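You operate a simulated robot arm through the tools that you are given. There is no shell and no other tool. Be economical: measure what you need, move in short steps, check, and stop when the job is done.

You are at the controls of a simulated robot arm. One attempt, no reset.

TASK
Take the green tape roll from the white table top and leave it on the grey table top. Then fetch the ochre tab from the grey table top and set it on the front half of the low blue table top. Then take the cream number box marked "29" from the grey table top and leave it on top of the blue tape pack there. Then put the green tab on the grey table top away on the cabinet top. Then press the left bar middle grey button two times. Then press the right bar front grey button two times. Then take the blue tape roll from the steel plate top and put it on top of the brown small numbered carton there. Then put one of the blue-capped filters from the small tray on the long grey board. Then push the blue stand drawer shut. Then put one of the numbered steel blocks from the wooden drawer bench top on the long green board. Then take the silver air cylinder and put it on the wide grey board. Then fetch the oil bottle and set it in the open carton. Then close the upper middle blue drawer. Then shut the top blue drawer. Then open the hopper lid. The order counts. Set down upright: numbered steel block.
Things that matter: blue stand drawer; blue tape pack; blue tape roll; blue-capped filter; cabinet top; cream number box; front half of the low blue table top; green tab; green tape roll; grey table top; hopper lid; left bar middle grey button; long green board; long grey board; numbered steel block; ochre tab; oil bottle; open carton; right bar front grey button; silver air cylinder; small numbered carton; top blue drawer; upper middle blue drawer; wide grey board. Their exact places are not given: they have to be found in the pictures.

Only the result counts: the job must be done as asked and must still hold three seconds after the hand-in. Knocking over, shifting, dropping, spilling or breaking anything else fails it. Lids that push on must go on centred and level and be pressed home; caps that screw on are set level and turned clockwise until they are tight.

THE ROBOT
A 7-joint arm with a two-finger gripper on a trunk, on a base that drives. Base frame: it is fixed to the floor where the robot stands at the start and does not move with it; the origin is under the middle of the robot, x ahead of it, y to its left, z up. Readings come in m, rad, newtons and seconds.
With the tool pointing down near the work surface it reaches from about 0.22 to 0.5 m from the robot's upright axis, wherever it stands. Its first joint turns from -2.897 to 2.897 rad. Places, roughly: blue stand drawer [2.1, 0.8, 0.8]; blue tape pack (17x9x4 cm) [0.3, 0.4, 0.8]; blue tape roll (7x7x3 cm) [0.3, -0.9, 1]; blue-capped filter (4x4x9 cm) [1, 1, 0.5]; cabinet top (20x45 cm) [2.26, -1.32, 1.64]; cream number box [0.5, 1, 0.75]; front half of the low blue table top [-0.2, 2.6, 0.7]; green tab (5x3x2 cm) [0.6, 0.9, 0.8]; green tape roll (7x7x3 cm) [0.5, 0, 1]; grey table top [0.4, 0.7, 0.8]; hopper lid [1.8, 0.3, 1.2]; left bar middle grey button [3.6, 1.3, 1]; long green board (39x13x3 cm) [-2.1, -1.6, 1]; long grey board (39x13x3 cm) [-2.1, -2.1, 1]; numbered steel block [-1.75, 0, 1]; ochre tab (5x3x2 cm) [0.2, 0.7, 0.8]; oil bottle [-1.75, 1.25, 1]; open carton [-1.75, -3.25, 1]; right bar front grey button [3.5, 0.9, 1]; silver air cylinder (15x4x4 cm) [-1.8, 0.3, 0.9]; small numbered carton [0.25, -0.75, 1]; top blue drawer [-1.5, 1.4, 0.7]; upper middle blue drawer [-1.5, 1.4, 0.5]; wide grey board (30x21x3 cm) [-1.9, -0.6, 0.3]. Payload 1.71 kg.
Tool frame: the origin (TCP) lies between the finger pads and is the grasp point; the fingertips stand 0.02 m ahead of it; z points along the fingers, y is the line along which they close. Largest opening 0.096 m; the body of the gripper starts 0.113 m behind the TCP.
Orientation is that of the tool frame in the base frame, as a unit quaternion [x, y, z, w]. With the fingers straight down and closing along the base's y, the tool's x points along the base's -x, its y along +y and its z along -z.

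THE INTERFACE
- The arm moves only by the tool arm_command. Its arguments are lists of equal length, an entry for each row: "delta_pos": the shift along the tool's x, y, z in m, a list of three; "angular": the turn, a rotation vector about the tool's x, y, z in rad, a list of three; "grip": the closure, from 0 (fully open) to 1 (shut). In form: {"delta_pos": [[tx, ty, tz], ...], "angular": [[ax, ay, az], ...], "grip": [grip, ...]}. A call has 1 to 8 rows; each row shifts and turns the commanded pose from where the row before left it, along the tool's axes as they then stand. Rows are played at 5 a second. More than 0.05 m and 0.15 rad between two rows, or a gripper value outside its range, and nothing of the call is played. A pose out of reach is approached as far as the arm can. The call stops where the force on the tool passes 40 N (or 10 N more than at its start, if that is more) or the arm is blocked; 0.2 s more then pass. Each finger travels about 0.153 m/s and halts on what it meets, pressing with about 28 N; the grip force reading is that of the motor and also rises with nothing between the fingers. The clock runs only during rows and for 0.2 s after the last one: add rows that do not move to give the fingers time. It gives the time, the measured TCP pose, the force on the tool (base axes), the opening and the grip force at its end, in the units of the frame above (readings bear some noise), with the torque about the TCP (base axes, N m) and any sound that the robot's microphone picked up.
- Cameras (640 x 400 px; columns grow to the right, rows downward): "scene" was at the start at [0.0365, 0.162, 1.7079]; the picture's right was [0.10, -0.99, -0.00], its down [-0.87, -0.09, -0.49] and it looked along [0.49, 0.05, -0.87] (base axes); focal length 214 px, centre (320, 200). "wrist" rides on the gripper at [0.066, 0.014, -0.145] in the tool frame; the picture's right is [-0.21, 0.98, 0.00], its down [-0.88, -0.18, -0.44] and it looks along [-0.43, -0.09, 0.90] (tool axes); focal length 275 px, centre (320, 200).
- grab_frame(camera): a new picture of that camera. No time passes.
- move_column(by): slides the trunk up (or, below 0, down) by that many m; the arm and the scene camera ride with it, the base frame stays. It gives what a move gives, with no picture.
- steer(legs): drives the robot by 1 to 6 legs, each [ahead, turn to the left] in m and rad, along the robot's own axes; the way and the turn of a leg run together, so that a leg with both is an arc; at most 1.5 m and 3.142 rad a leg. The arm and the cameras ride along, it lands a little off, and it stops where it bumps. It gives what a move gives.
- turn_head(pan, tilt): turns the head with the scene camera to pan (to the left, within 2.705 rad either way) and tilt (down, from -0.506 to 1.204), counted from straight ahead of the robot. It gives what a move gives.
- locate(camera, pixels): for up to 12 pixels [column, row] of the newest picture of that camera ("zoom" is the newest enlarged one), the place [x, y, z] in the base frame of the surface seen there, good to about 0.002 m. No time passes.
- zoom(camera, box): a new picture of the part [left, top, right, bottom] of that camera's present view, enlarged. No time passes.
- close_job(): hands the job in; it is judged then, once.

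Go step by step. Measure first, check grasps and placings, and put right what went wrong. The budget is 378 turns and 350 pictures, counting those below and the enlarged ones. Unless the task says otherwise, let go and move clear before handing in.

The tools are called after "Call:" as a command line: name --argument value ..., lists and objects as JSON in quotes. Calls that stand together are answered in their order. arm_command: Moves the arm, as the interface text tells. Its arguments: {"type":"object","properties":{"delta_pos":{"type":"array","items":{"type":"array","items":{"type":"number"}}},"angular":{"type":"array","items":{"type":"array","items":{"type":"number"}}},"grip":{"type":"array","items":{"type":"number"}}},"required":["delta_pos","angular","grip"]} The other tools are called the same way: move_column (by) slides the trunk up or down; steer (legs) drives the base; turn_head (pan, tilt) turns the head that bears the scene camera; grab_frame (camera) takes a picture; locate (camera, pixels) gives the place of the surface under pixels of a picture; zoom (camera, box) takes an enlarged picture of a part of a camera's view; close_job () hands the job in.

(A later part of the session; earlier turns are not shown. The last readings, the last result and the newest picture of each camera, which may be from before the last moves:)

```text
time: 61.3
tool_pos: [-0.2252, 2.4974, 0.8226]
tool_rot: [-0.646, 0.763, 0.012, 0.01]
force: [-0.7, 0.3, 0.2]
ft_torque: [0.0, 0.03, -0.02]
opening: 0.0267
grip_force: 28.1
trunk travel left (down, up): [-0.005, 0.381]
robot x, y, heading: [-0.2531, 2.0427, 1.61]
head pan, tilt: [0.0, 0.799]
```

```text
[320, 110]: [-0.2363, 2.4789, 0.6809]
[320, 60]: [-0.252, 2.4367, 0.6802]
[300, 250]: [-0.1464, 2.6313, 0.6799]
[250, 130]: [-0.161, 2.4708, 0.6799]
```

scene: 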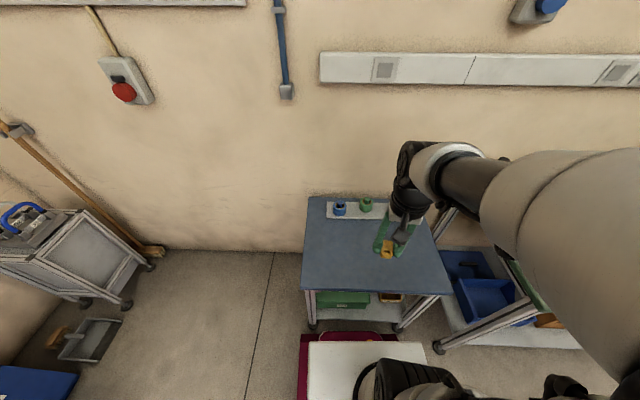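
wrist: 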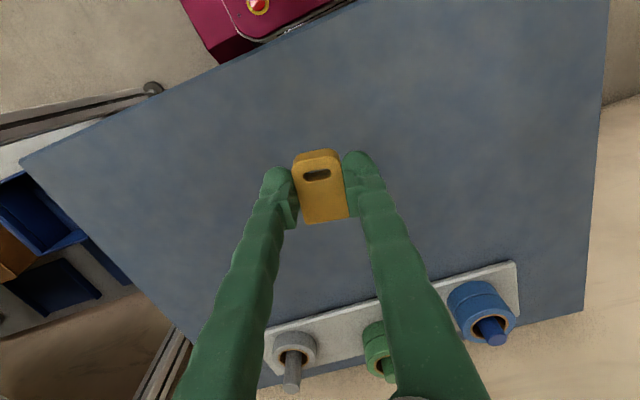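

Table is at z 0.680; lower to TCP 0.704 and release.

Call:
arm_command --delta_pos '[[0, 0, 0.04], [0, 0, 0.04], [0, 0, 0.03], [0, 0, 0.007], [0, 0, 0.002], [0, 0, 0]]' --angular '[[0, 0, 0], [0, 0, 0], [0, 0, 0], [0, 0, 0], [0, 0, 0], [0, 0, 0]]' --grip '[1, 1, 1, 1, 1, 1]'

Call:
arm_command --delta_pos '[[0, 0, 0], [0, 0, 0], [0, 0, -0.03], [0, 0, -0.05], [0, 0, -0.05], [0, 0, -0.05]]' --angular '[[0, 0, 0], [0, 0, 0], [0, 0, 0], [0, 0, 0], [0, 0, 0], [0, 0, 0]]' --grip '[0.5, 0.5, 0.5, 0.5, 0.5, 0.5]'

Call:
grab_frame --camera "wrist"

```text
time: 62.7
tool_pos: [-0.2253, 2.4992, 0.7048]
tool_rot: [-0.646, 0.763, 0.011, 0.009]
force: [-0.3, -0.6, -0.4]
ft_torque: [0.01, 0.01, -0.01]
opening: 0.0268
grip_force: 27.8
trunk travel left (down, up): [-0.005, 0.381]
robot x, y, heading: [-0.2487, 2.0436, 1.611]
head pan, tilt: [0.0, 0.799]
```

```text
time: 64.1
tool_pos: [-0.2244, 2.4915, 0.8857]
tool_rot: [-0.646, 0.763, 0.012, 0.01]
force: [0.5, 0.1, -0.3]
ft_torque: [0.02, 0.02, -0.01]
opening: 0.0479
grip_force: 0.0
trunk travel left (down, up): [-0.005, 0.381]
robot x, y, heading: [-0.2582, 2.0456, 1.613]
head pan, tilt: [0.0, 0.799]
```

```text
320 pictures are left
```

wrist: 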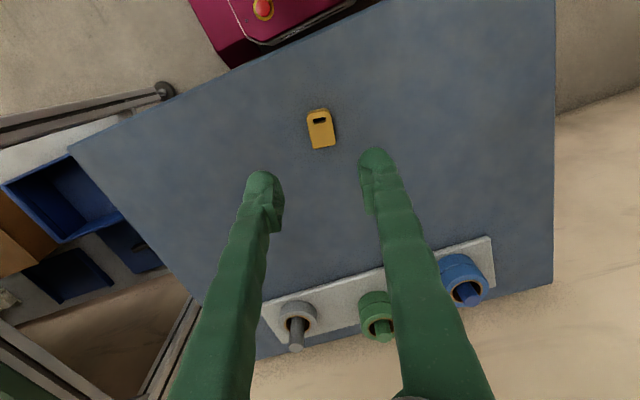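

The ochre tab is down in the front half. Now raise the trunk, pull the arm back, and look toward the far end of the grey table.

Call:
arm_command --delta_pos '[[0.045, 0, 0], [0.045, 0, 0], [0.045, 0, 0], [0.02, 0, 0]]' --angular '[[0, 0, 0], [0, 0, 0], [0, 0, 0], [0, 0, 0]]' --grip '[0, 0, 0, 0]'

Call:
move_column --by 0.25

Call:
turn_head --pan -2.35 --tilt 0.6

Call:
grab_frame --camera "scene"

```text
time: 65.1
tool_pos: [-0.2511, 2.3415, 0.8794]
tool_rot: [-0.645, 0.764, 0.012, 0.01]
force: [0.5, -0.3, -1.2]
ft_torque: [-0.02, 0.03, -0.03]
opening: 0.0963
grip_force: 0.1
trunk travel left (down, up): [-0.005, 0.381]
robot x, y, heading: [-0.2498, 2.0469, 1.615]
head pan, tilt: [0.0, 0.799]
```

```text
time: 67.7
tool_pos: [-0.2516, 2.3421, 1.1287]
tool_rot: [-0.646, 0.763, 0.012, 0.01]
force: [0.1, 0.2, -0.4]
ft_torque: [0.04, 0.03, 0.01]
opening: 0.0963
grip_force: 0.0
trunk travel left (down, up): [-0.255, 0.131]
robot x, y, heading: [-0.2531, 2.0418, 1.606]
head pan, tilt: [0.0, 0.799]
```

```text
time: 69.9
tool_pos: [-0.2523, 2.3423, 1.1285]
tool_rot: [-0.646, 0.763, 0.012, 0.01]
force: [-0.8, 0.4, 0.4]
ft_torque: [0.0, -0.01, 0.02]
opening: 0.0961
grip_force: 0.0
trunk travel left (down, up): [-0.255, 0.131]
robot x, y, heading: [-0.254, 2.044, 1.61]
head pan, tilt: [-2.349, 0.6]
```

```text
319 pictures are left
```

scene: 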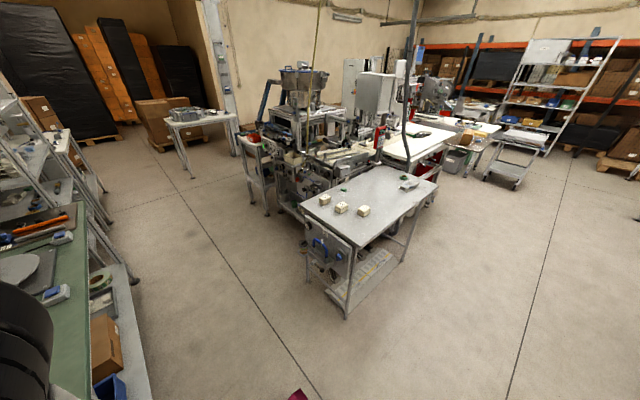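

The table end is clear. Measure the machine edge near it.

Call:
locate --camera "scene" --pixels '[[300, 205], [285, 215], [268, 215], [278, 190], [250, 200], [310, 180], [347, 316], [305, 278], [345, 245], [195, 178], [176, 126], [237, 113]]'

Call:
zoom --camera "scene" --box '[230, 60, 450, 320]'

```text
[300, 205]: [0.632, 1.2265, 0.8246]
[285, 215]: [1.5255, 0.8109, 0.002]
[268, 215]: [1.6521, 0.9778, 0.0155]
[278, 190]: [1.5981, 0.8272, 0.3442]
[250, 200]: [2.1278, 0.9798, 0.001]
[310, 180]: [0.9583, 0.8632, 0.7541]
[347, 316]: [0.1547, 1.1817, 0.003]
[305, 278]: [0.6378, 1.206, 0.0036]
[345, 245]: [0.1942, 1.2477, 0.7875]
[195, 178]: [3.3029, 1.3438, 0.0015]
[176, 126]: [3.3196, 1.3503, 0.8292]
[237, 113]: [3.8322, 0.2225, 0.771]
```

```text
1.54 times, centred on (340, 190) of scene
```

zoom: 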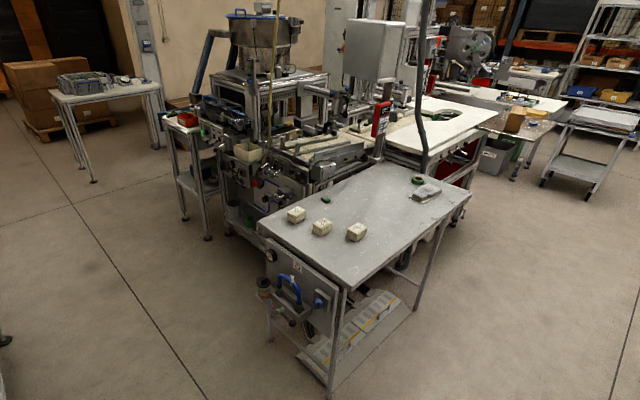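

The table's end has hooks and a shelf, so I'll use the spot at its far corner, about (0.9,1.2), facing -y. I'll drive to (0.9,1.74) first and look.

Call:
steer --legs '[[-0.3, 0], [0, -1.61], [1.15, 0], [0, -1.571]]'

Call:
turn_head --pan 0.3 --tilt 0.85

Call:
grab_frame --camera "scene"

```text
time: 87.2
tool_pos: [0.9197, 1.4589, 1.1291]
tool_rot: [0.773, 0.634, -0.01, 0.012]
force: [-0.5, -0.5, -0.5]
ft_torque: [0.0, -0.02, 0.01]
opening: 0.0958
grip_force: 0.1
trunk travel left (down, up): [-0.255, 0.131]
robot x, y, heading: [0.9304, 1.7582, -1.563]
head pan, tilt: [-2.349, 0.6]
```

```text
time: 89.6
tool_pos: [0.919, 1.4755, 1.1331]
tool_rot: [0.772, 0.635, -0.014, 0.017]
force: [-0.6, 0.5, -0.5]
ft_torque: [0.01, 0.03, -0.02]
opening: 0.0962
grip_force: 0.0
trunk travel left (down, up): [-0.255, 0.131]
robot x, y, heading: [0.9375, 1.7559, -1.561]
head pan, tilt: [0.3, 0.85]
```

```text
317 pictures are left
```

scene: 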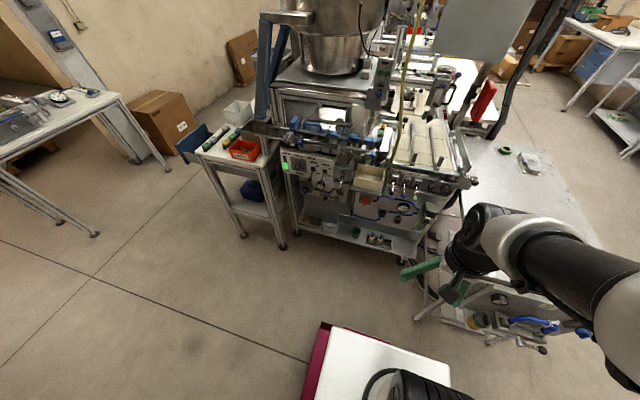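

The tray with small items at (375,240) is below the machine. Measure the machine front edges.

Call:
locate --camera "scene" --pixels '[[330, 236], [395, 262], [400, 255], [420, 315], [410, 240], [360, 180], [470, 182], [375, 240], [400, 210], [430, 240], [285, 245], [440, 290]]'

Call:
zoom --camera "scene" --box '[270, 120, 500, 330]'

```text
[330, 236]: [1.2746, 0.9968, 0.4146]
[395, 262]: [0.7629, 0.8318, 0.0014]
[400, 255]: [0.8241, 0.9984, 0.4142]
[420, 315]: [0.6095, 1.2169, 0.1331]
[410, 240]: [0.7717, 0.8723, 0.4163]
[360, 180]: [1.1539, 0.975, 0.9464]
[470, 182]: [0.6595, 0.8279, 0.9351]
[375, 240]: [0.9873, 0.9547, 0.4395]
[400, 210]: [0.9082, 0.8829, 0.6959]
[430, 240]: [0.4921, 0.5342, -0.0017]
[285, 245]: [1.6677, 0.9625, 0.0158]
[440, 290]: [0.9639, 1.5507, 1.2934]
```

```text
1.90 times, centred on (385, 225) of scene
```

zoom: 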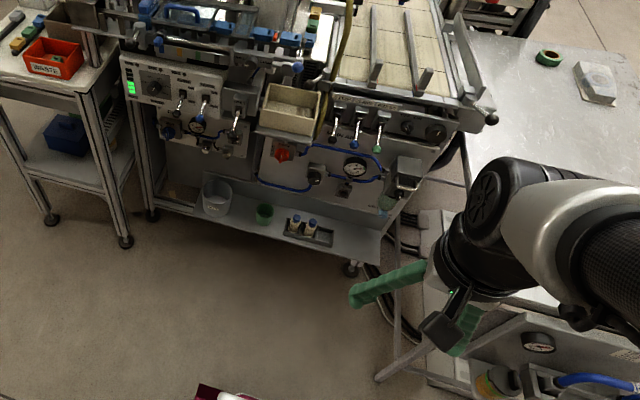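

The machine's front shelf edge is at y≈1.0, z 0.414. I'll swing the arm to the table side, straighten the slight tilt, then drive to about (0.92,1.2).

Call:
arm_command --delta_pos '[[0.013, -0.04, 0], [0.013, -0.04, 0], [0.013, -0.04, 0], [0.013, -0.04, 0], [0.013, -0.04, 0], [0.013, -0.04, 0], [0.013, -0.04, 0], [0, 0, 0]]' --angular '[[0.0085, 0.043, 0], [0, 0, 0], [0, 0, 0], [0, 0, 0], [0, 0, 0], [0, 0, 0], [0, 0, 0], [0, 0, 0]]' --grip '[0, 0, 0, 0, 0, 0, 0, 0]'

Call:
steer --legs '[[0, -0.045], [0.55, 0]]'

Call:
turn_head --pan -0.6 --tilt 1.0

Call:
grab_frame --camera "scene"

Call:
grab_frame --camera "wrist"

```text
time: 91.4
tool_pos: [0.6638, 1.6188, 1.1311]
tool_rot: [0.773, 0.634, 0.0, 0.001]
force: [-1.2, -0.5, 0.4]
ft_torque: [0.01, 0.07, 0.03]
opening: 0.0961
grip_force: 0.0
trunk travel left (down, up): [-0.255, 0.131]
robot x, y, heading: [0.9333, 1.7582, -1.564]
head pan, tilt: [0.3, 0.85]
```

```text
time: 95.2
tool_pos: [0.6351, 1.0866, 1.1305]
tool_rot: [0.788, 0.615, 0.0, 0.001]
force: [0.6, 0.3, -0.3]
ft_torque: [0.02, 0.01, 0.02]
opening: 0.0961
grip_force: 0.0
trunk travel left (down, up): [-0.255, 0.131]
robot x, y, heading: [0.913, 1.2127, -1.612]
head pan, tilt: [0.3, 0.85]
```

```text
time: 96.3
tool_pos: [0.6368, 1.1058, 1.1328]
tool_rot: [0.789, 0.615, -0.007, 0.006]
force: [0.1, 0.1, 0.4]
ft_torque: [-0.01, 0.02, -0.01]
opening: 0.0963
grip_force: 0.1
trunk travel left (down, up): [-0.255, 0.131]
robot x, y, heading: [0.9101, 1.2138, -1.613]
head pan, tilt: [-0.6, 1.0]
```

```text
315 pictures are left
```

scene: 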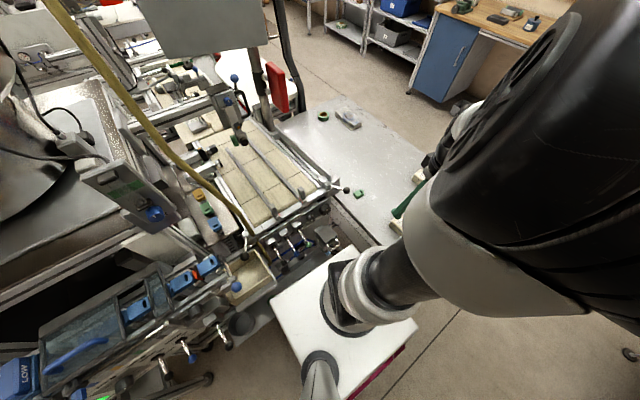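

```text
314 pictures are left
```

wrist: 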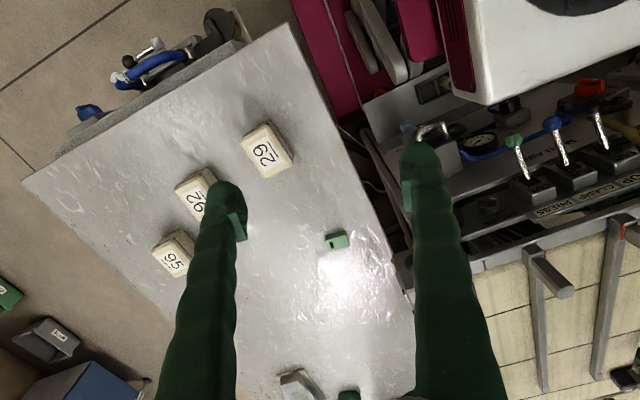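

Box at (267,150) should be "29". Zoom to read it.

Call:
zoom --camera "wrist" --box '[140, 110, 300, 290]'

```text
2.22 times, centred on (220, 200) of wrist
```

zoom: 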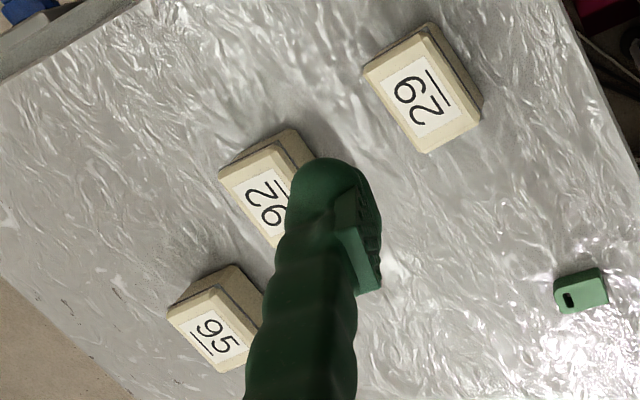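

Call:
zoom --camera "wrist" --box '[236, 118, 300, 182]'

Call:
locate --camera "zoom" --pixels '[[70, 115], [205, 65], [195, 50], [330, 230], [370, 225], [175, 340], [200, 370], [190, 200]]'

```text
6.25 times, centred on (268, 150) of wrist
```

zoom: 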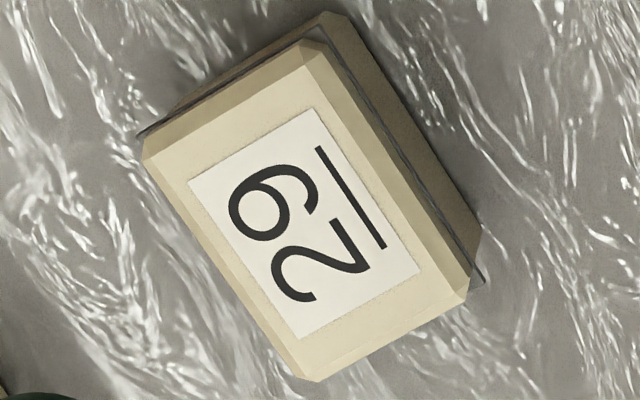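

```text
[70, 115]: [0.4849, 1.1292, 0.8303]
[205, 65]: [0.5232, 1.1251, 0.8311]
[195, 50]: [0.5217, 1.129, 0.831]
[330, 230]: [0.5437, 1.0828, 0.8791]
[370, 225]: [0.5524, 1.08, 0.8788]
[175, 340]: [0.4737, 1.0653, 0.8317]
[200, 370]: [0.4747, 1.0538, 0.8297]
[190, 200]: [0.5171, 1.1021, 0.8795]
```

It reads "29". Measure the box top corners.

Call:
locate --camera "zoom" --pixels '[[160, 160], [310, 60], [450, 295], [310, 370], [480, 250], [325, 20]]'

```text
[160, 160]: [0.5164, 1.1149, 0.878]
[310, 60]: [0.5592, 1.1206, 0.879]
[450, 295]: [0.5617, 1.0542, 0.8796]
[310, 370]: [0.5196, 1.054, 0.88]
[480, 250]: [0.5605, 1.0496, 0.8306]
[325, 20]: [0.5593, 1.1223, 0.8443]
```

Box spans x 0.515–0.562, y 1.052–1.119, top 0.879. Align the hand to close along x and move above it.

Call:
arm_command --delta_pos '[[0, 0, 0], [0, 0, 0], [-0.01, -0.049, 0], [-0.01, -0.049, 0], [0, 0, 0.05], [0, 0, 0.05], [0, 0, 0.03], [0, 0, 0]]' --angular '[[0, 0.018, -0.124], [0, 0, -0.123], [0, 0, 0], [0, 0, 0], [0, 0, 0], [0, 0, 0], [0, 0, 0], [0, 0, 0]]' --grip '[0, 0, 0, 0, 0, 0, 0, 0]'

Call:
grab_frame --camera "wrist"

```text
time: 98.2
tool_pos: [0.5393, 1.0858, 1.0032]
tool_rot: [0.707, 0.707, 0.001, 0.0]
force: [0.2, -0.2, 0.2]
ft_torque: [-0.02, 0.0, -0.02]
opening: 0.0962
grip_force: 0.1
trunk travel left (down, up): [-0.255, 0.131]
robot x, y, heading: [0.911, 1.2134, -1.615]
head pan, tilt: [-0.6, 1.0]
```

```text
311 pictures are left
```

wrist: 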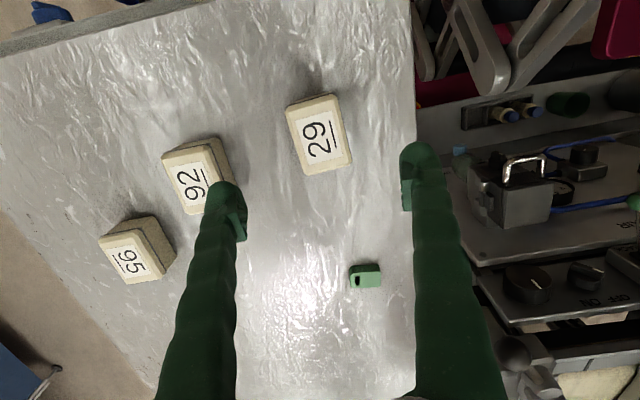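

Call:
locate --camera "wrist" --pixels '[[289, 110], [336, 98], [349, 160], [306, 172], [319, 133], [367, 277], [352, 285], [380, 285], [380, 268]]'

```text
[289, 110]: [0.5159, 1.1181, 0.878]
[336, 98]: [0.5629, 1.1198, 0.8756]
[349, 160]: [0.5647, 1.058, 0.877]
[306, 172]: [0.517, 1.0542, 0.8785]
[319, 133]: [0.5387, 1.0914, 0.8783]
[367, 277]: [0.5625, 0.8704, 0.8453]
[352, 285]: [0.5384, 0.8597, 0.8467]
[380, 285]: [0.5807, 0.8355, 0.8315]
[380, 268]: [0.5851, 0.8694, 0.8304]
```

Centre is (0.540,1.087). Descend to TCP 0.858 and grip.

Call:
arm_command --delta_pos '[[0.001, 0.001, 0.05], [0, 0, 0.05], [0, 0, 0.035], [0, 0, 0.01], [0, 0, 0], [0, 0, 0], [0, 0, 0]]' --angular '[[0, 0, 0], [0, 0, 0], [0, 0, 0], [0, 0, 0], [0, 0, 0], [0, 0, 0], [0, 0, 0]]' --grip '[0, 0, 0, 0, 0.6, 1, 1]'

Call:
arm_command --delta_pos '[[0, 0, -0.04], [0, 0, -0.05], [0, 0, -0.05], [0, 0, -0.05], [0, 0, -0.05], [0, 0, -0.03], [0, 0, 0]]' --angular '[[0, 0, 0], [0, 0, 0], [0, 0, 0], [0, 0, 0], [0, 0, 0], [0, 0, 0], [0, 0, 0]]' --grip '[1, 1, 1, 1, 1, 1, 1]'

Call:
grab_frame --camera "wrist"

```text
time: 99.8
tool_pos: [0.5401, 1.0857, 0.8586]
tool_rot: [0.707, 0.707, 0.001, 0.001]
force: [-0.8, -0.6, -0.4]
ft_torque: [0.03, 0.0, 0.01]
opening: 0.0569
grip_force: 28.0
trunk travel left (down, up): [-0.255, 0.131]
robot x, y, heading: [0.9123, 1.2099, -1.611]
head pan, tilt: [-0.6, 1.0]
```

```text
time: 101.3
tool_pos: [0.539, 1.0868, 1.1287]
tool_rot: [0.707, 0.707, 0.001, 0.0]
force: [0.9, -0.8, -0.9]
ft_torque: [-0.03, 0.0, 0.01]
opening: 0.0563
grip_force: 27.6
trunk travel left (down, up): [-0.255, 0.131]
robot x, y, heading: [0.9111, 1.2099, -1.613]
head pan, tilt: [-0.6, 1.0]
```

```text
310 pictures are left
```

wrist: 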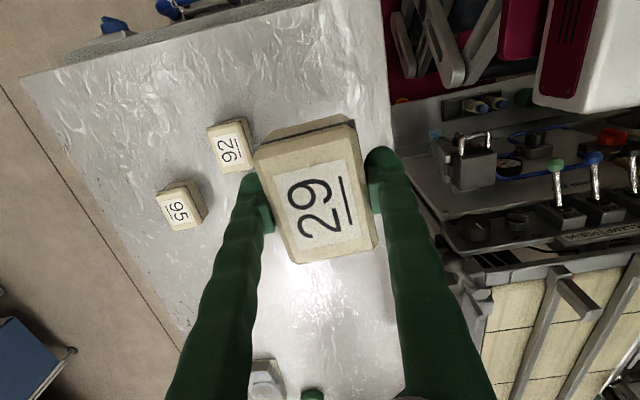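

Box gripped and lifted. Drive around to the near side lane: reverse, go -x, then down -y.

Call:
steer --legs '[[-0.58, 0], [0, -1.529], [1.1, 0], [0, 1.571]]'

```text
time: 119.5
tool_pos: [-0.5446, 1.618, 1.1289]
tool_rot: [0.681, 0.732, 0.001, 0.0]
force: [-0.9, 0.5, -1.2]
ft_torque: [0.02, 0.01, -0.03]
opening: 0.0547
grip_force: 28.3
trunk travel left (down, up): [-0.255, 0.131]
robot x, y, heading: [-0.1865, 1.7708, -1.544]
head pan, tilt: [-0.6, 1.0]
```

Call:
steer --legs '[[1.25, 0]]'

Call:
turn_head --pan 1.2 --tilt 0.9

Call:
grab_frame --camera "scene"

```text
time: 125.6
tool_pos: [-0.4679, 0.3723, 1.0995]
tool_rot: [0.612, 0.79, 0.016, -0.038]
force: [1.3, 3.3, 1.6]
ft_torque: [-0.51, 0.1, 0.05]
opening: 0.0546
grip_force: 28.2
trunk travel left (down, up): [-0.255, 0.131]
robot x, y, heading: [-0.1614, 0.6268, -1.495]
head pan, tilt: [-0.6, 1.0]
stopped in leg 1: the robot was blocked; the commanded pose is now the measured one
```

```text
time: 127.4
tool_pos: [-0.4757, 0.3851, 1.1031]
tool_rot: [0.611, 0.791, 0.013, -0.03]
force: [-0.2, -1.2, 0.2]
ft_torque: [0.03, -0.04, 0.0]
opening: 0.0544
grip_force: 27.9
trunk travel left (down, up): [-0.255, 0.131]
robot x, y, heading: [-0.1633, 0.6271, -1.493]
head pan, tilt: [1.201, 0.901]
```

```text
309 pictures are left
```

scene: 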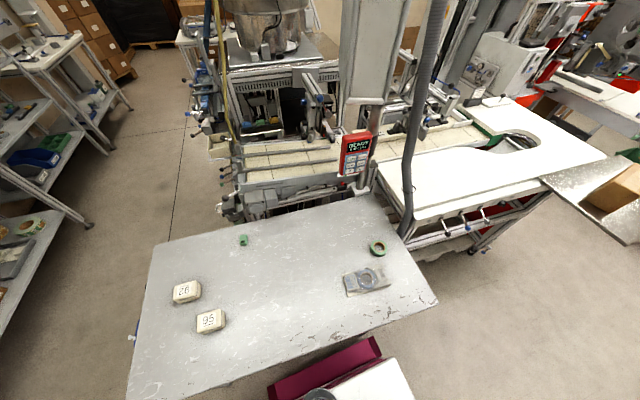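

The base touched something (likely the table leg) and stopped; table items look undisturbed. Back off 3 cm, straighten tilt, and swing the arm across the front to the table side.

Call:
steer --legs '[[-0.03, 0]]'

Call:
arm_command --delta_pos '[[-0.0261, 0.0407, 0], [-0.0294, 0.0336, 0], [-0.0307, 0.0384, 0], [-0.0259, 0.0397, 0], [-0.0211, 0.041, 0], [-0.0162, 0.0422, 0], [-0.0148, 0.0447, 0], [-0.0085, 0.0443, 0]]' --angular '[[-0.016, -0.063, 0], [0, 0, 0], [0, 0, 0], [0, 0, 0], [0, 0, 0], [0, 0, 0], [0, 0, 0], [0, 0, 0]]' --grip '[1, 1, 1, 1, 1, 1, 1, 1]'

Call:
arm_command --delta_pos '[[-0.0066, 0.0448, 0], [-0.0012, 0.0441, 0], [0.0039, 0.0444, 0], [0.009, 0.0447, 0], [0.0148, 0.0421, 0], [0.0141, 0.045, 0], [0.0092, 0.0437, 0], [0, 0, 0]]' --angular '[[0, 0, 0], [0, 0, 0], [0, 0, 0], [0, 0, 0], [0, 0, 0], [0, 0, 0], [0, 0, 0], [0, 0, 0]]' --grip '[1, 1, 1, 1, 1, 1, 1, 1]'

Call:
grab_frame --camera "wrist"

Call:
grab_frame --camera "scene"

```text
time: 128.3
tool_pos: [-0.4768, 0.4032, 1.1009]
tool_rot: [0.611, 0.791, 0.018, -0.035]
force: [1.0, 0.6, -2.1]
ft_torque: [-0.01, -0.03, 0.04]
opening: 0.0547
grip_force: 27.8
trunk travel left (down, up): [-0.255, 0.131]
robot x, y, heading: [-0.1643, 0.6603, -1.488]
head pan, tilt: [1.201, 0.901]
```

```text
time: 130.1
tool_pos: [-0.1177, 0.3279, 1.0997]
tool_rot: [0.611, 0.791, 0.0, -0.002]
force: [-1.0, 0.3, -0.2]
ft_torque: [0.01, 0.04, 0.0]
opening: 0.0544
grip_force: 28.1
trunk travel left (down, up): [-0.255, 0.131]
robot x, y, heading: [-0.1669, 0.658, -1.493]
head pan, tilt: [1.201, 0.901]
```

```text
time: 131.9
tool_pos: [0.1685, 0.4485, 1.0974]
tool_rot: [0.612, 0.791, 0.0, -0.002]
force: [-0.7, -0.4, -0.5]
ft_torque: [-0.03, 0.01, 0.03]
opening: 0.0545
grip_force: 28.3
trunk travel left (down, up): [-0.255, 0.131]
robot x, y, heading: [-0.1624, 0.663, -1.492]
head pan, tilt: [1.201, 0.901]
```

```text
308 pictures are left
```

wrist: 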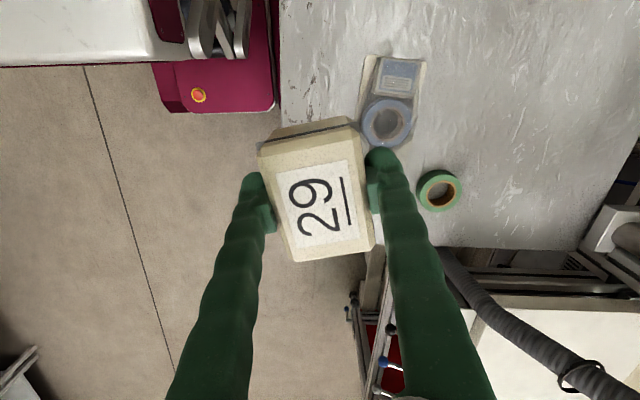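

```text
307 pictures are left
```

scene: 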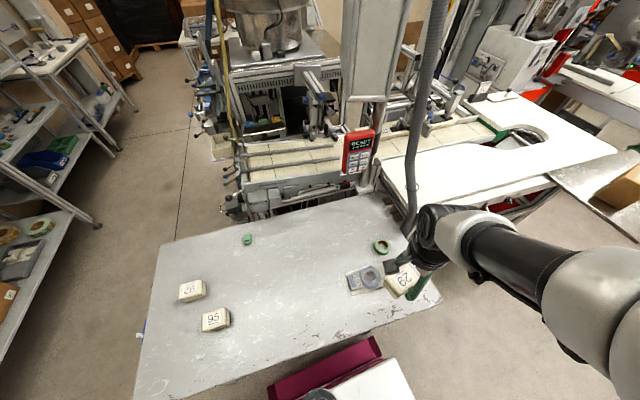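

Measure the pack's surface from both views.

Call:
zoom --camera "scene" --box '[335, 255, 415, 305]'

Call:
locate --camera "zoom" --pixels '[[110, 140], [155, 100], [160, 170], [120, 280], [240, 160], [240, 120], [295, 170], [200, 190], [350, 240], [230, 280], [180, 280], [140, 220]]'

Call:
locate --camera "wrist" --pixels '[[400, 62], [400, 75], [385, 90], [410, 90], [388, 120], [388, 103], [368, 120], [405, 125], [368, 57], [426, 63], [361, 110], [412, 145]]'

```text
8.00 times, centred on (375, 280) of scene
```

zoom: 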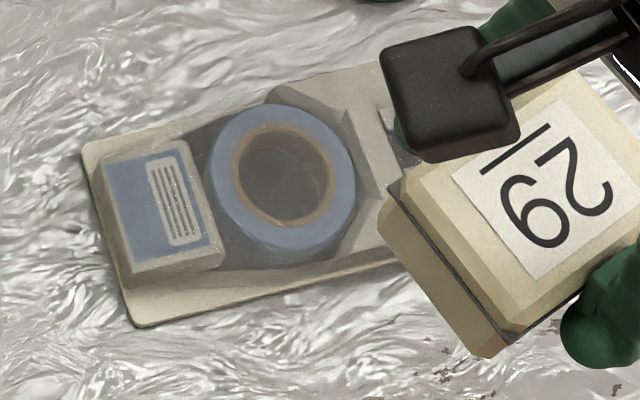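

```text
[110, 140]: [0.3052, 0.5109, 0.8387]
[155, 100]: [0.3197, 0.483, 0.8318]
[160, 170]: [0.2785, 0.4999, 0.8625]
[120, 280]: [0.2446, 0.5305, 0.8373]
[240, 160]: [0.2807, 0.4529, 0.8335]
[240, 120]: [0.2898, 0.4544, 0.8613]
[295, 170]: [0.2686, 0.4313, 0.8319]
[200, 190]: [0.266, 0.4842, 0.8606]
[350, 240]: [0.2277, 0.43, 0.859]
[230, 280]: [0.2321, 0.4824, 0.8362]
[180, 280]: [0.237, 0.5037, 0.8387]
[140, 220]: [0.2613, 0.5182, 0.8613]
```

```text
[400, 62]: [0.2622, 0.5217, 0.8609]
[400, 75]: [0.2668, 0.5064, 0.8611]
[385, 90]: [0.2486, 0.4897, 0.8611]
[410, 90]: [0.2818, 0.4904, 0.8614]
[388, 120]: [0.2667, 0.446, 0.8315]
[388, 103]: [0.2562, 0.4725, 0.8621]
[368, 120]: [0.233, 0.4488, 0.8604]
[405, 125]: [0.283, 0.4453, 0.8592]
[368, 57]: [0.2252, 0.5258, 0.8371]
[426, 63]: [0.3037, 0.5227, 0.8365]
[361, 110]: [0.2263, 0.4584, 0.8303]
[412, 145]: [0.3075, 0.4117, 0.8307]
```

The pack's top is at z≈0.861 over roll and card box. Box will go centred at (0.263,0.462), aligned with the pack. Rotate and move above.

Call:
arm_command --delta_pos '[[0, 0, 0], [0, 0, 0], [0.007, 0.047, 0], [0.0065, 0.0475, 0], [0, 0, 0.05], [0, 0, 0.05], [0, 0, 0.04], [0, 0, 0]]' --angular '[[0, 0, 0.13], [0, 0, 0.125], [0, 0, 0], [0, 0, 0], [0, 0, 0], [0, 0, 0], [0, 0, 0], [0, 0, 0]]' --grip '[1, 1, 1, 1, 1, 1, 1, 1]'

Call:
grab_frame --camera "wrist"

Call:
zoom --camera "scene" --box '[315, 220, 435, 320]'

```text
time: 133.7
tool_pos: [0.2666, 0.4634, 0.9585]
tool_rot: [0.707, 0.707, 0.001, -0.002]
force: [0.6, 0.1, -0.5]
ft_torque: [0.06, 0.06, 0.0]
opening: 0.0543
grip_force: 27.9
trunk travel left (down, up): [-0.255, 0.131]
robot x, y, heading: [-0.1664, 0.6618, -1.487]
head pan, tilt: [1.201, 0.901]
```

```text
305 pictures are left
```

wrist: 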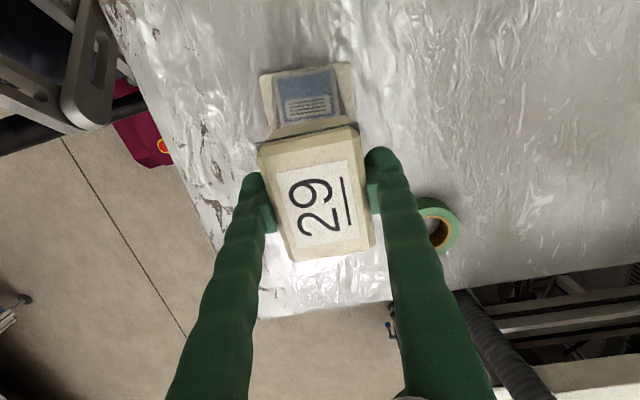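

```text
4.00 times, centred on (375, 270) of scene
```

zoom: 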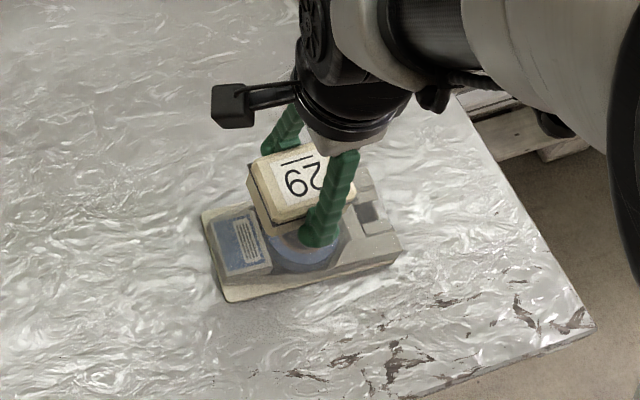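

Lower onto the pack.

Call:
arm_command --delta_pos '[[0, 0.001, 0.04], [0, 0, 0.022], [0, 0, 0.005], [0, 0, 0.0025], [0, 0, 0]]' --angular '[[0, 0, 0], [0, 0, 0], [0, 0, 0], [0, 0, 0], [0, 0, 0]]' --grip '[1, 1, 1, 1, 1]'

Call:
zoom --camera "scene" --box '[315, 220, 435, 320]'

```text
time: 134.9
tool_pos: [0.2657, 0.4608, 0.8912]
tool_rot: [0.707, 0.707, 0.002, 0.0]
force: [0.0, -0.9, 14.9]
ft_torque: [-0.24, 0.38, -0.05]
opening: 0.0545
grip_force: 28.4
trunk travel left (down, up): [-0.255, 0.131]
robot x, y, heading: [-0.1683, 0.6607, -1.489]
head pan, tilt: [1.201, 0.901]
```

```text
4.00 times, centred on (375, 270) of scene
```

zoom: 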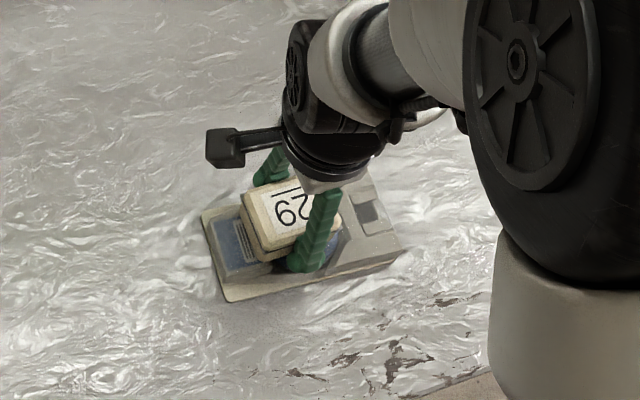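

Contact at 15 N. Release and lift.

Call:
arm_command --delta_pos '[[0, 0, -0.001], [0, 0, 0], [0, 0, 0], [0, 0, -0.03], [0, 0, -0.05], [0, 0, -0.05], [0, 0, -0.05]]' --angular '[[0, 0, 0], [0, 0, 0], [0, 0, 0], [0, 0, 0], [0, 0, 0], [0, 0, 0], [0, 0, 0]]' --grip '[0.8, 0.2, 0.2, 0.2, 0.2, 0.2, 0.2]'

Call:
grab_frame --camera "wrist"

Call:
zoom --camera "scene" --box '[315, 220, 435, 320]'

```text
time: 136.5
tool_pos: [0.2649, 0.4593, 1.0695]
tool_rot: [0.707, 0.707, 0.0, -0.001]
force: [-0.3, 0.2, 0.5]
ft_torque: [-0.01, -0.04, -0.01]
opening: 0.0768
grip_force: 0.0
trunk travel left (down, up): [-0.255, 0.131]
robot x, y, heading: [-0.1624, 0.6614, -1.492]
head pan, tilt: [1.201, 0.901]
```

```text
302 pictures are left
```

wrist: 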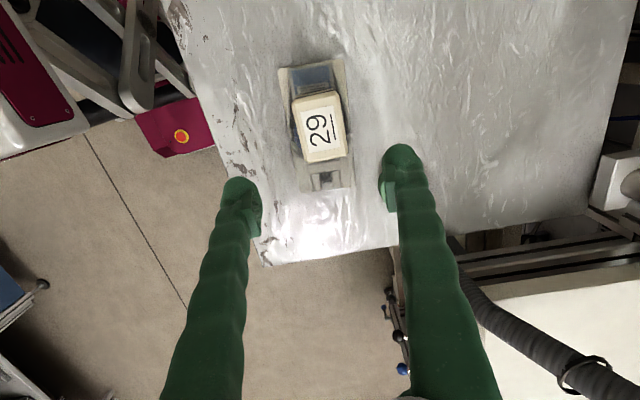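

```text
4.00 times, centred on (375, 270) of scene
```

zoom: 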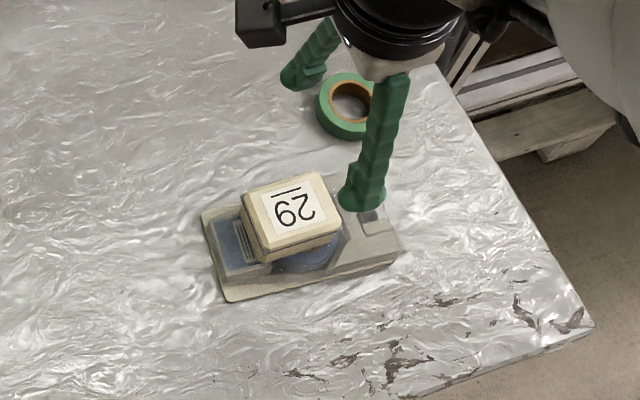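

Box "29" rests squarely on the pack. Now swing the arm back to the robot's right-front and drive back for the green tab.

Call:
arm_command --delta_pos '[[-0.015, -0.044, -0.015], [-0.018, -0.045, -0.01], [-0.018, -0.045, -0.01], [-0.018, -0.045, -0.01], [-0.014, -0.046, 0], [-0.014, -0.046, 0], [-0.014, -0.046, 0], [-0.014, -0.046, 0]]' --angular '[[0, 0, 0], [0, 0, 0], [0, 0, 0], [0, 0, 0], [0, 0, 0], [0, 0, 0], [0, 0, 0], [0, 0, 0]]' --grip '[0, 0, 0, 0, 0, 0, 0, 0]'

Call:
arm_command --delta_pos '[[0, -0.047, 0], [0, -0.047, 0], [0, -0.047, 0], [0.015, -0.045, 0], [0.015, -0.045, 0], [0.015, -0.045, 0], [0, 0, 0]]' --angular '[[0, 0, 0], [0, 0, 0], [0, 0, 0], [0, 0, 0], [0, 0, 0], [0, 0, 0], [0, 0, 0]]' --grip '[0, 0, 0, 0, 0, 0, 0]'

Call:
steer --legs '[[-1.15, 0], [0, 1.49], [1.18, 0], [0, -1.6]]'

```text
time: 138.3
tool_pos: [-0.0978, 0.337, 1.1142]
tool_rot: [0.707, 0.707, 0.0, -0.002]
force: [-0.9, -0.6, -0.3]
ft_torque: [0.02, -0.01, 0.01]
opening: 0.096
grip_force: 0.1
trunk travel left (down, up): [-0.255, 0.131]
robot x, y, heading: [-0.1669, 0.6609, -1.494]
head pan, tilt: [1.201, 0.901]
```

```text
time: 139.9
tool_pos: [-0.3729, 0.3819, 1.1166]
tool_rot: [0.707, 0.707, 0.0, -0.001]
force: [0.5, 0.2, -0.7]
ft_torque: [-0.04, -0.01, 0.02]
opening: 0.0958
grip_force: 0.1
trunk travel left (down, up): [-0.255, 0.131]
robot x, y, heading: [-0.1634, 0.6609, -1.49]
head pan, tilt: [1.201, 0.901]
```

```text
time: 161.0
tool_pos: [0.688, 1.5347, 1.1162]
tool_rot: [0.744, 0.668, 0.001, -0.002]
force: [-0.7, 0.2, 0.0]
ft_torque: [0.0, 0.01, 0.03]
opening: 0.0961
grip_force: 0.0
trunk travel left (down, up): [-0.255, 0.131]
robot x, y, heading: [0.9309, 1.7909, -1.602]
head pan, tilt: [1.201, 0.901]
```

Call:
steer --legs '[[0.59, 0]]'

Call:
turn_head --pan 0.1 --tilt 0.5

Call:
grab_frame --camera "wrist"

```text
time: 164.6
tool_pos: [0.6766, 0.9502, 1.1184]
tool_rot: [0.741, 0.672, -0.004, 0.004]
force: [-0.3, -0.2, -0.6]
ft_torque: [0.03, 0.03, 0.01]
opening: 0.096
grip_force: 0.1
trunk travel left (down, up): [-0.255, 0.131]
robot x, y, heading: [0.9101, 1.1935, -1.588]
head pan, tilt: [1.201, 0.901]
```

```text
time: 165.9
tool_pos: [0.6775, 0.9706, 1.1239]
tool_rot: [0.741, 0.672, -0.01, 0.01]
force: [-0.2, 0.6, -0.1]
ft_torque: [-0.06, -0.03, 0.0]
opening: 0.0962
grip_force: 0.1
trunk travel left (down, up): [-0.255, 0.131]
robot x, y, heading: [0.915, 1.1946, -1.589]
head pan, tilt: [0.099, 0.499]
```

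```text
300 pictures are left
```

wrist: 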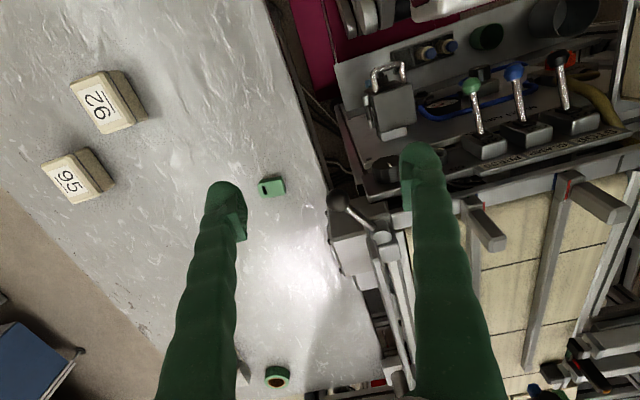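

Zoom on the green tab (272,187) and check the knob near (338,205).

Call:
zoom --camera "wrist" --box '[240, 165, 304, 205]'

Call:
locate --camera "zoom" --pixels '[[200, 150], [400, 110], [450, 270], [270, 300], [320, 180], [225, 300]]'

Call:
locate --camera "wrist" --pixels '[[338, 204], [365, 225], [342, 250], [385, 110], [480, 95]]'

```text
10.00 times, centred on (272, 185) of wrist
```

zoom: 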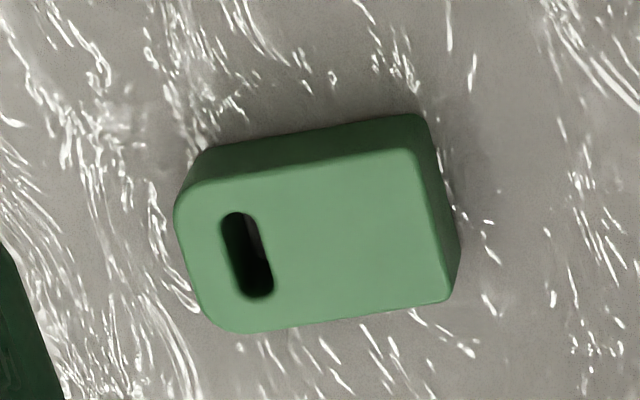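

```text
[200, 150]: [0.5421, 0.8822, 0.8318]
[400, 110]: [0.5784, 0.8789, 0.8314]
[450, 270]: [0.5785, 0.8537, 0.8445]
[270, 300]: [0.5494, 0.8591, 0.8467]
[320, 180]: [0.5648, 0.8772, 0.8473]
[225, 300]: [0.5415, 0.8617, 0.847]
```

```text
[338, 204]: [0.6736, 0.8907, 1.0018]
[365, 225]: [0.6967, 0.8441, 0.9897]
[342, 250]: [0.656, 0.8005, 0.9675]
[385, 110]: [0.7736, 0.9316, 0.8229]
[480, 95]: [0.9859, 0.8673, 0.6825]
```

Tab centre (0.560,0.867), and the knob at (0.674,0.891) tops out near 1.01. I'll close along the tab's length, keeping the hand's orientation.

Call:
arm_command --delta_pos '[[0, 0, 0], [-0.0315, -0.0233, 0], [-0.0315, -0.0233, 0], [-0.0315, -0.0233, 0], [-0.0315, -0.0234, 0], [0, 0, 0.05], [0, 0, 0.05], [0, 0, 0]]' --angular '[[0.0013, 0.028, 0.11], [0, 0, 0], [0, 0, 0], [0, 0, 0], [0, 0, 0], [0, 0, 0], [0, 0, 0], [0, 0, 0]]' --grip '[0, 0, 0, 0, 0, 0, 0, 0]'

Call:
grab_frame --camera "wrist"

Call:
grab_frame --camera "scene"

```text
time: 167.8
tool_pos: [0.5602, 0.8643, 1.0241]
tool_rot: [0.776, 0.63, 0.0, 0.0]
force: [-0.7, -0.1, 0.2]
ft_torque: [0.01, -0.02, -0.05]
opening: 0.0959
grip_force: 0.0
trunk travel left (down, up): [-0.255, 0.131]
robot x, y, heading: [0.9136, 1.194, -1.588]
head pan, tilt: [0.099, 0.499]
```

```text
298 pictures are left
```

wrist: 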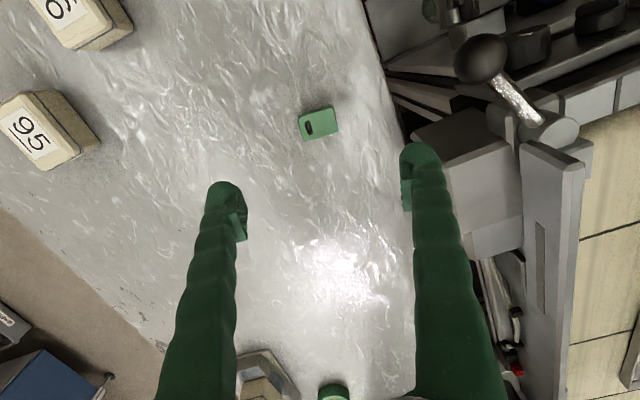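

```text
297 pictures are left
```

scene: 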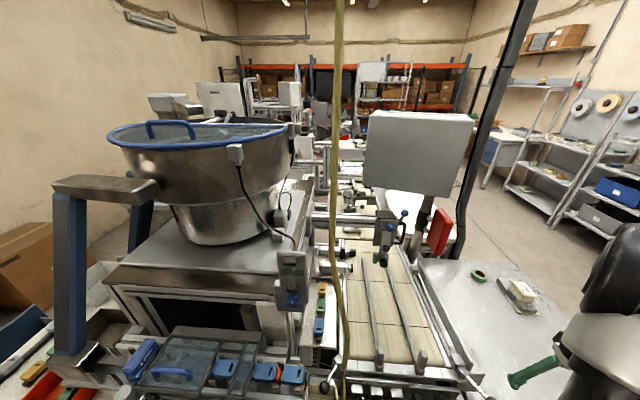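

Call:
locate --camera "wrist" --pixels '[[302, 115], [332, 108], [338, 132], [306, 138], [425, 145], [470, 170]]'

```text
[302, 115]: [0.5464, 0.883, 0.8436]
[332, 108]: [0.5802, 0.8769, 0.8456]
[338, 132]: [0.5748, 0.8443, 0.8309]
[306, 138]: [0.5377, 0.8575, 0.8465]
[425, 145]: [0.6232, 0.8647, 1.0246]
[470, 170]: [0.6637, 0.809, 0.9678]
```

Call:
arm_command --delta_pos '[[0.0015, 0, 0.05], [0, 0, 0.05], [0, 0, 0.05], [0, 0, 0.02], [0, 0, 0], [0, 0, 0], [0, 0, 0]]' --angular '[[0, 0, 0], [0, 0, 0], [0, 0, 0], [0, 0, 0], [0, 0, 0], [0, 0, 0], [0, 0, 0]]' --grip '[0.3, 0.3, 0.3, 0.3, 1, 1, 1]'

Call:
grab_frame --camera "wrist"

```text
time: 169.3
tool_pos: [0.5582, 0.8665, 0.8535]
tool_rot: [0.777, 0.63, 0.0, 0.0]
force: [-0.1, -0.6, -0.3]
ft_torque: [0.02, -0.04, 0.01]
opening: 0.0411
grip_force: 27.8
trunk travel left (down, up): [-0.255, 0.131]
robot x, y, heading: [0.9133, 1.1916, -1.588]
head pan, tilt: [0.099, 0.499]
```

```text
296 pictures are left
```

wrist: 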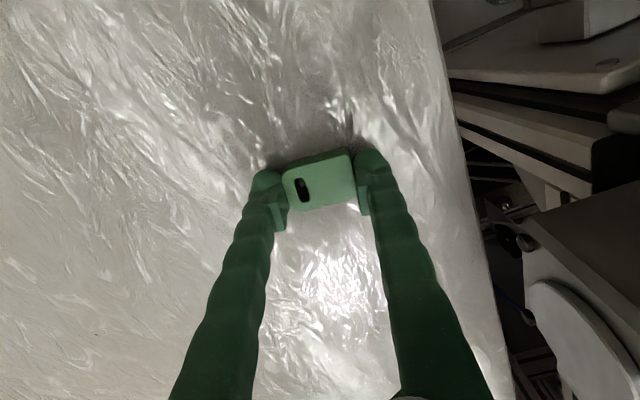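

Gripped (41 mm). Lift and look toward the cabinet at (2.26,-1.32).

Call:
arm_command --delta_pos '[[0, 0, -0.05], [0, 0, -0.05], [0, 0, -0.05], [0, 0, -0.05], [0, 0, -0.05], [0.04, 0, -0.03], [0.04, 0.0, -0.03], [0, 0, 0]]' --angular '[[0, 0, 0], [0, 0, 0], [0, 0, 0], [0, 0, 0], [0, 0, 0], [0, 0, 0], [0, 0, 0], [0, 0, 0]]' --grip '[1, 1, 1, 1, 1, 1, 1, 1]'

Call:
turn_head --pan 0.5 --tilt 0.25

Call:
grab_frame --camera "scene"

```text
time: 171.2
tool_pos: [0.5735, 0.9435, 1.1644]
tool_rot: [0.776, 0.631, 0.001, 0.0]
force: [0.3, -0.1, 0.0]
ft_torque: [0.03, -0.01, 0.02]
opening: 0.0412
grip_force: 28.1
trunk travel left (down, up): [-0.255, 0.131]
robot x, y, heading: [0.9118, 1.1929, -1.591]
head pan, tilt: [0.099, 0.499]
```

```text
time: 172.0
tool_pos: [0.5737, 0.9444, 1.1652]
tool_rot: [0.777, 0.63, 0.0, 0.0]
force: [0.3, 0.4, -0.2]
ft_torque: [0.03, 0.01, 0.01]
opening: 0.0412
grip_force: 28.0
trunk travel left (down, up): [-0.255, 0.131]
robot x, y, heading: [0.9097, 1.197, -1.588]
head pan, tilt: [0.499, 0.25]
```

```text
295 pictures are left
```

scene: 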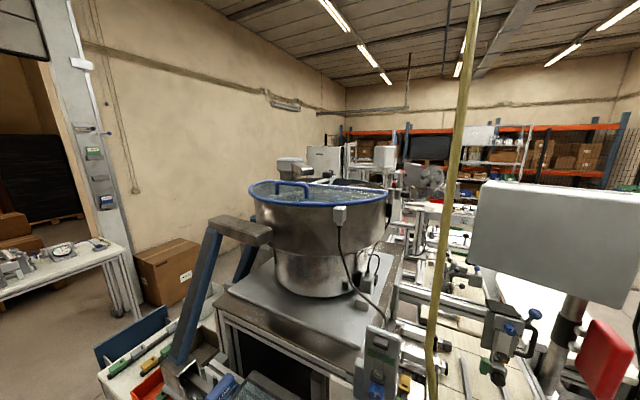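

Call:
zoom --camera "scene" --box '[260, 120, 460, 245]'

Call:
locate --camera "scene" --pixels '[[325, 155], [325, 148], [385, 155], [385, 147], [297, 168], [290, 163], [520, 240], [320, 195], [288, 184], [350, 185], [185, 280], [430, 190]]'

```text
3.20 times, centred on (360, 182) of scene
```

zoom: 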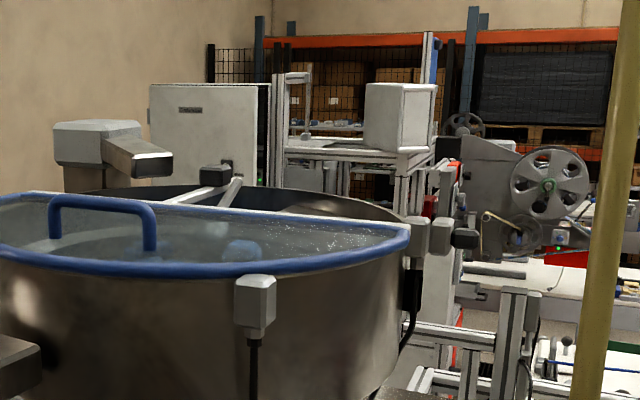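

```text
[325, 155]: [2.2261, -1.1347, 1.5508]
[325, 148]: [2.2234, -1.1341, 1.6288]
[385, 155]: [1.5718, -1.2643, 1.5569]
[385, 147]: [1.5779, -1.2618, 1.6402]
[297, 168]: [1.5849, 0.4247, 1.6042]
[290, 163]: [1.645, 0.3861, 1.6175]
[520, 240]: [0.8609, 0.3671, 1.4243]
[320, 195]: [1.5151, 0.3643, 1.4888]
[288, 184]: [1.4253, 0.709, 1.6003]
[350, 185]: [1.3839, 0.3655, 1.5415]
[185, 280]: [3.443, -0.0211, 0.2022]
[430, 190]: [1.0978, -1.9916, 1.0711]
```

The cabinet (white, front face y≈-1.13, top ≈1.64) stands behind the hopper. I'll go round via the corridor at x≈2.75. First reverse out and turn.

Call:
steer --legs '[[-0.5, 0], [0, 1.588]]'

Call:
turn_head --pan -0.5 --tilt 0.6

Call:
grab_frame --camera "scene"

```text
time: 179.8
tool_pos: [1.1828, 1.3572, 1.1646]
tool_rot: [0.085, 0.996, 0.0, 0.001]
force: [0.0, 0.0, -0.4]
ft_torque: [0.0, 0.0, -0.02]
opening: 0.0412
grip_force: 27.9
trunk travel left (down, up): [-0.255, 0.131]
robot x, y, heading: [0.9222, 1.6831, 0.016]
head pan, tilt: [0.499, 0.25]
```

```text
time: 181.0
tool_pos: [1.1648, 1.3589, 1.1693]
tool_rot: [0.085, 0.996, 0.001, 0.008]
force: [0.6, 0.2, -0.3]
ft_torque: [-0.01, 0.0, 0.02]
opening: 0.041
grip_force: 27.7
trunk travel left (down, up): [-0.255, 0.131]
robot x, y, heading: [0.9211, 1.6839, 0.02]
head pan, tilt: [-0.499, 0.6]
```

```text
293 pictures are left
```

scene: 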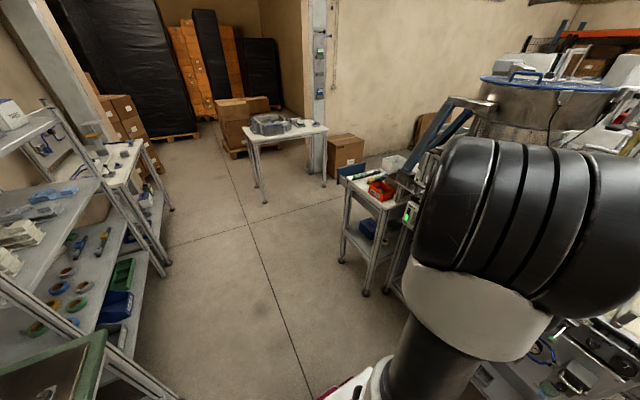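

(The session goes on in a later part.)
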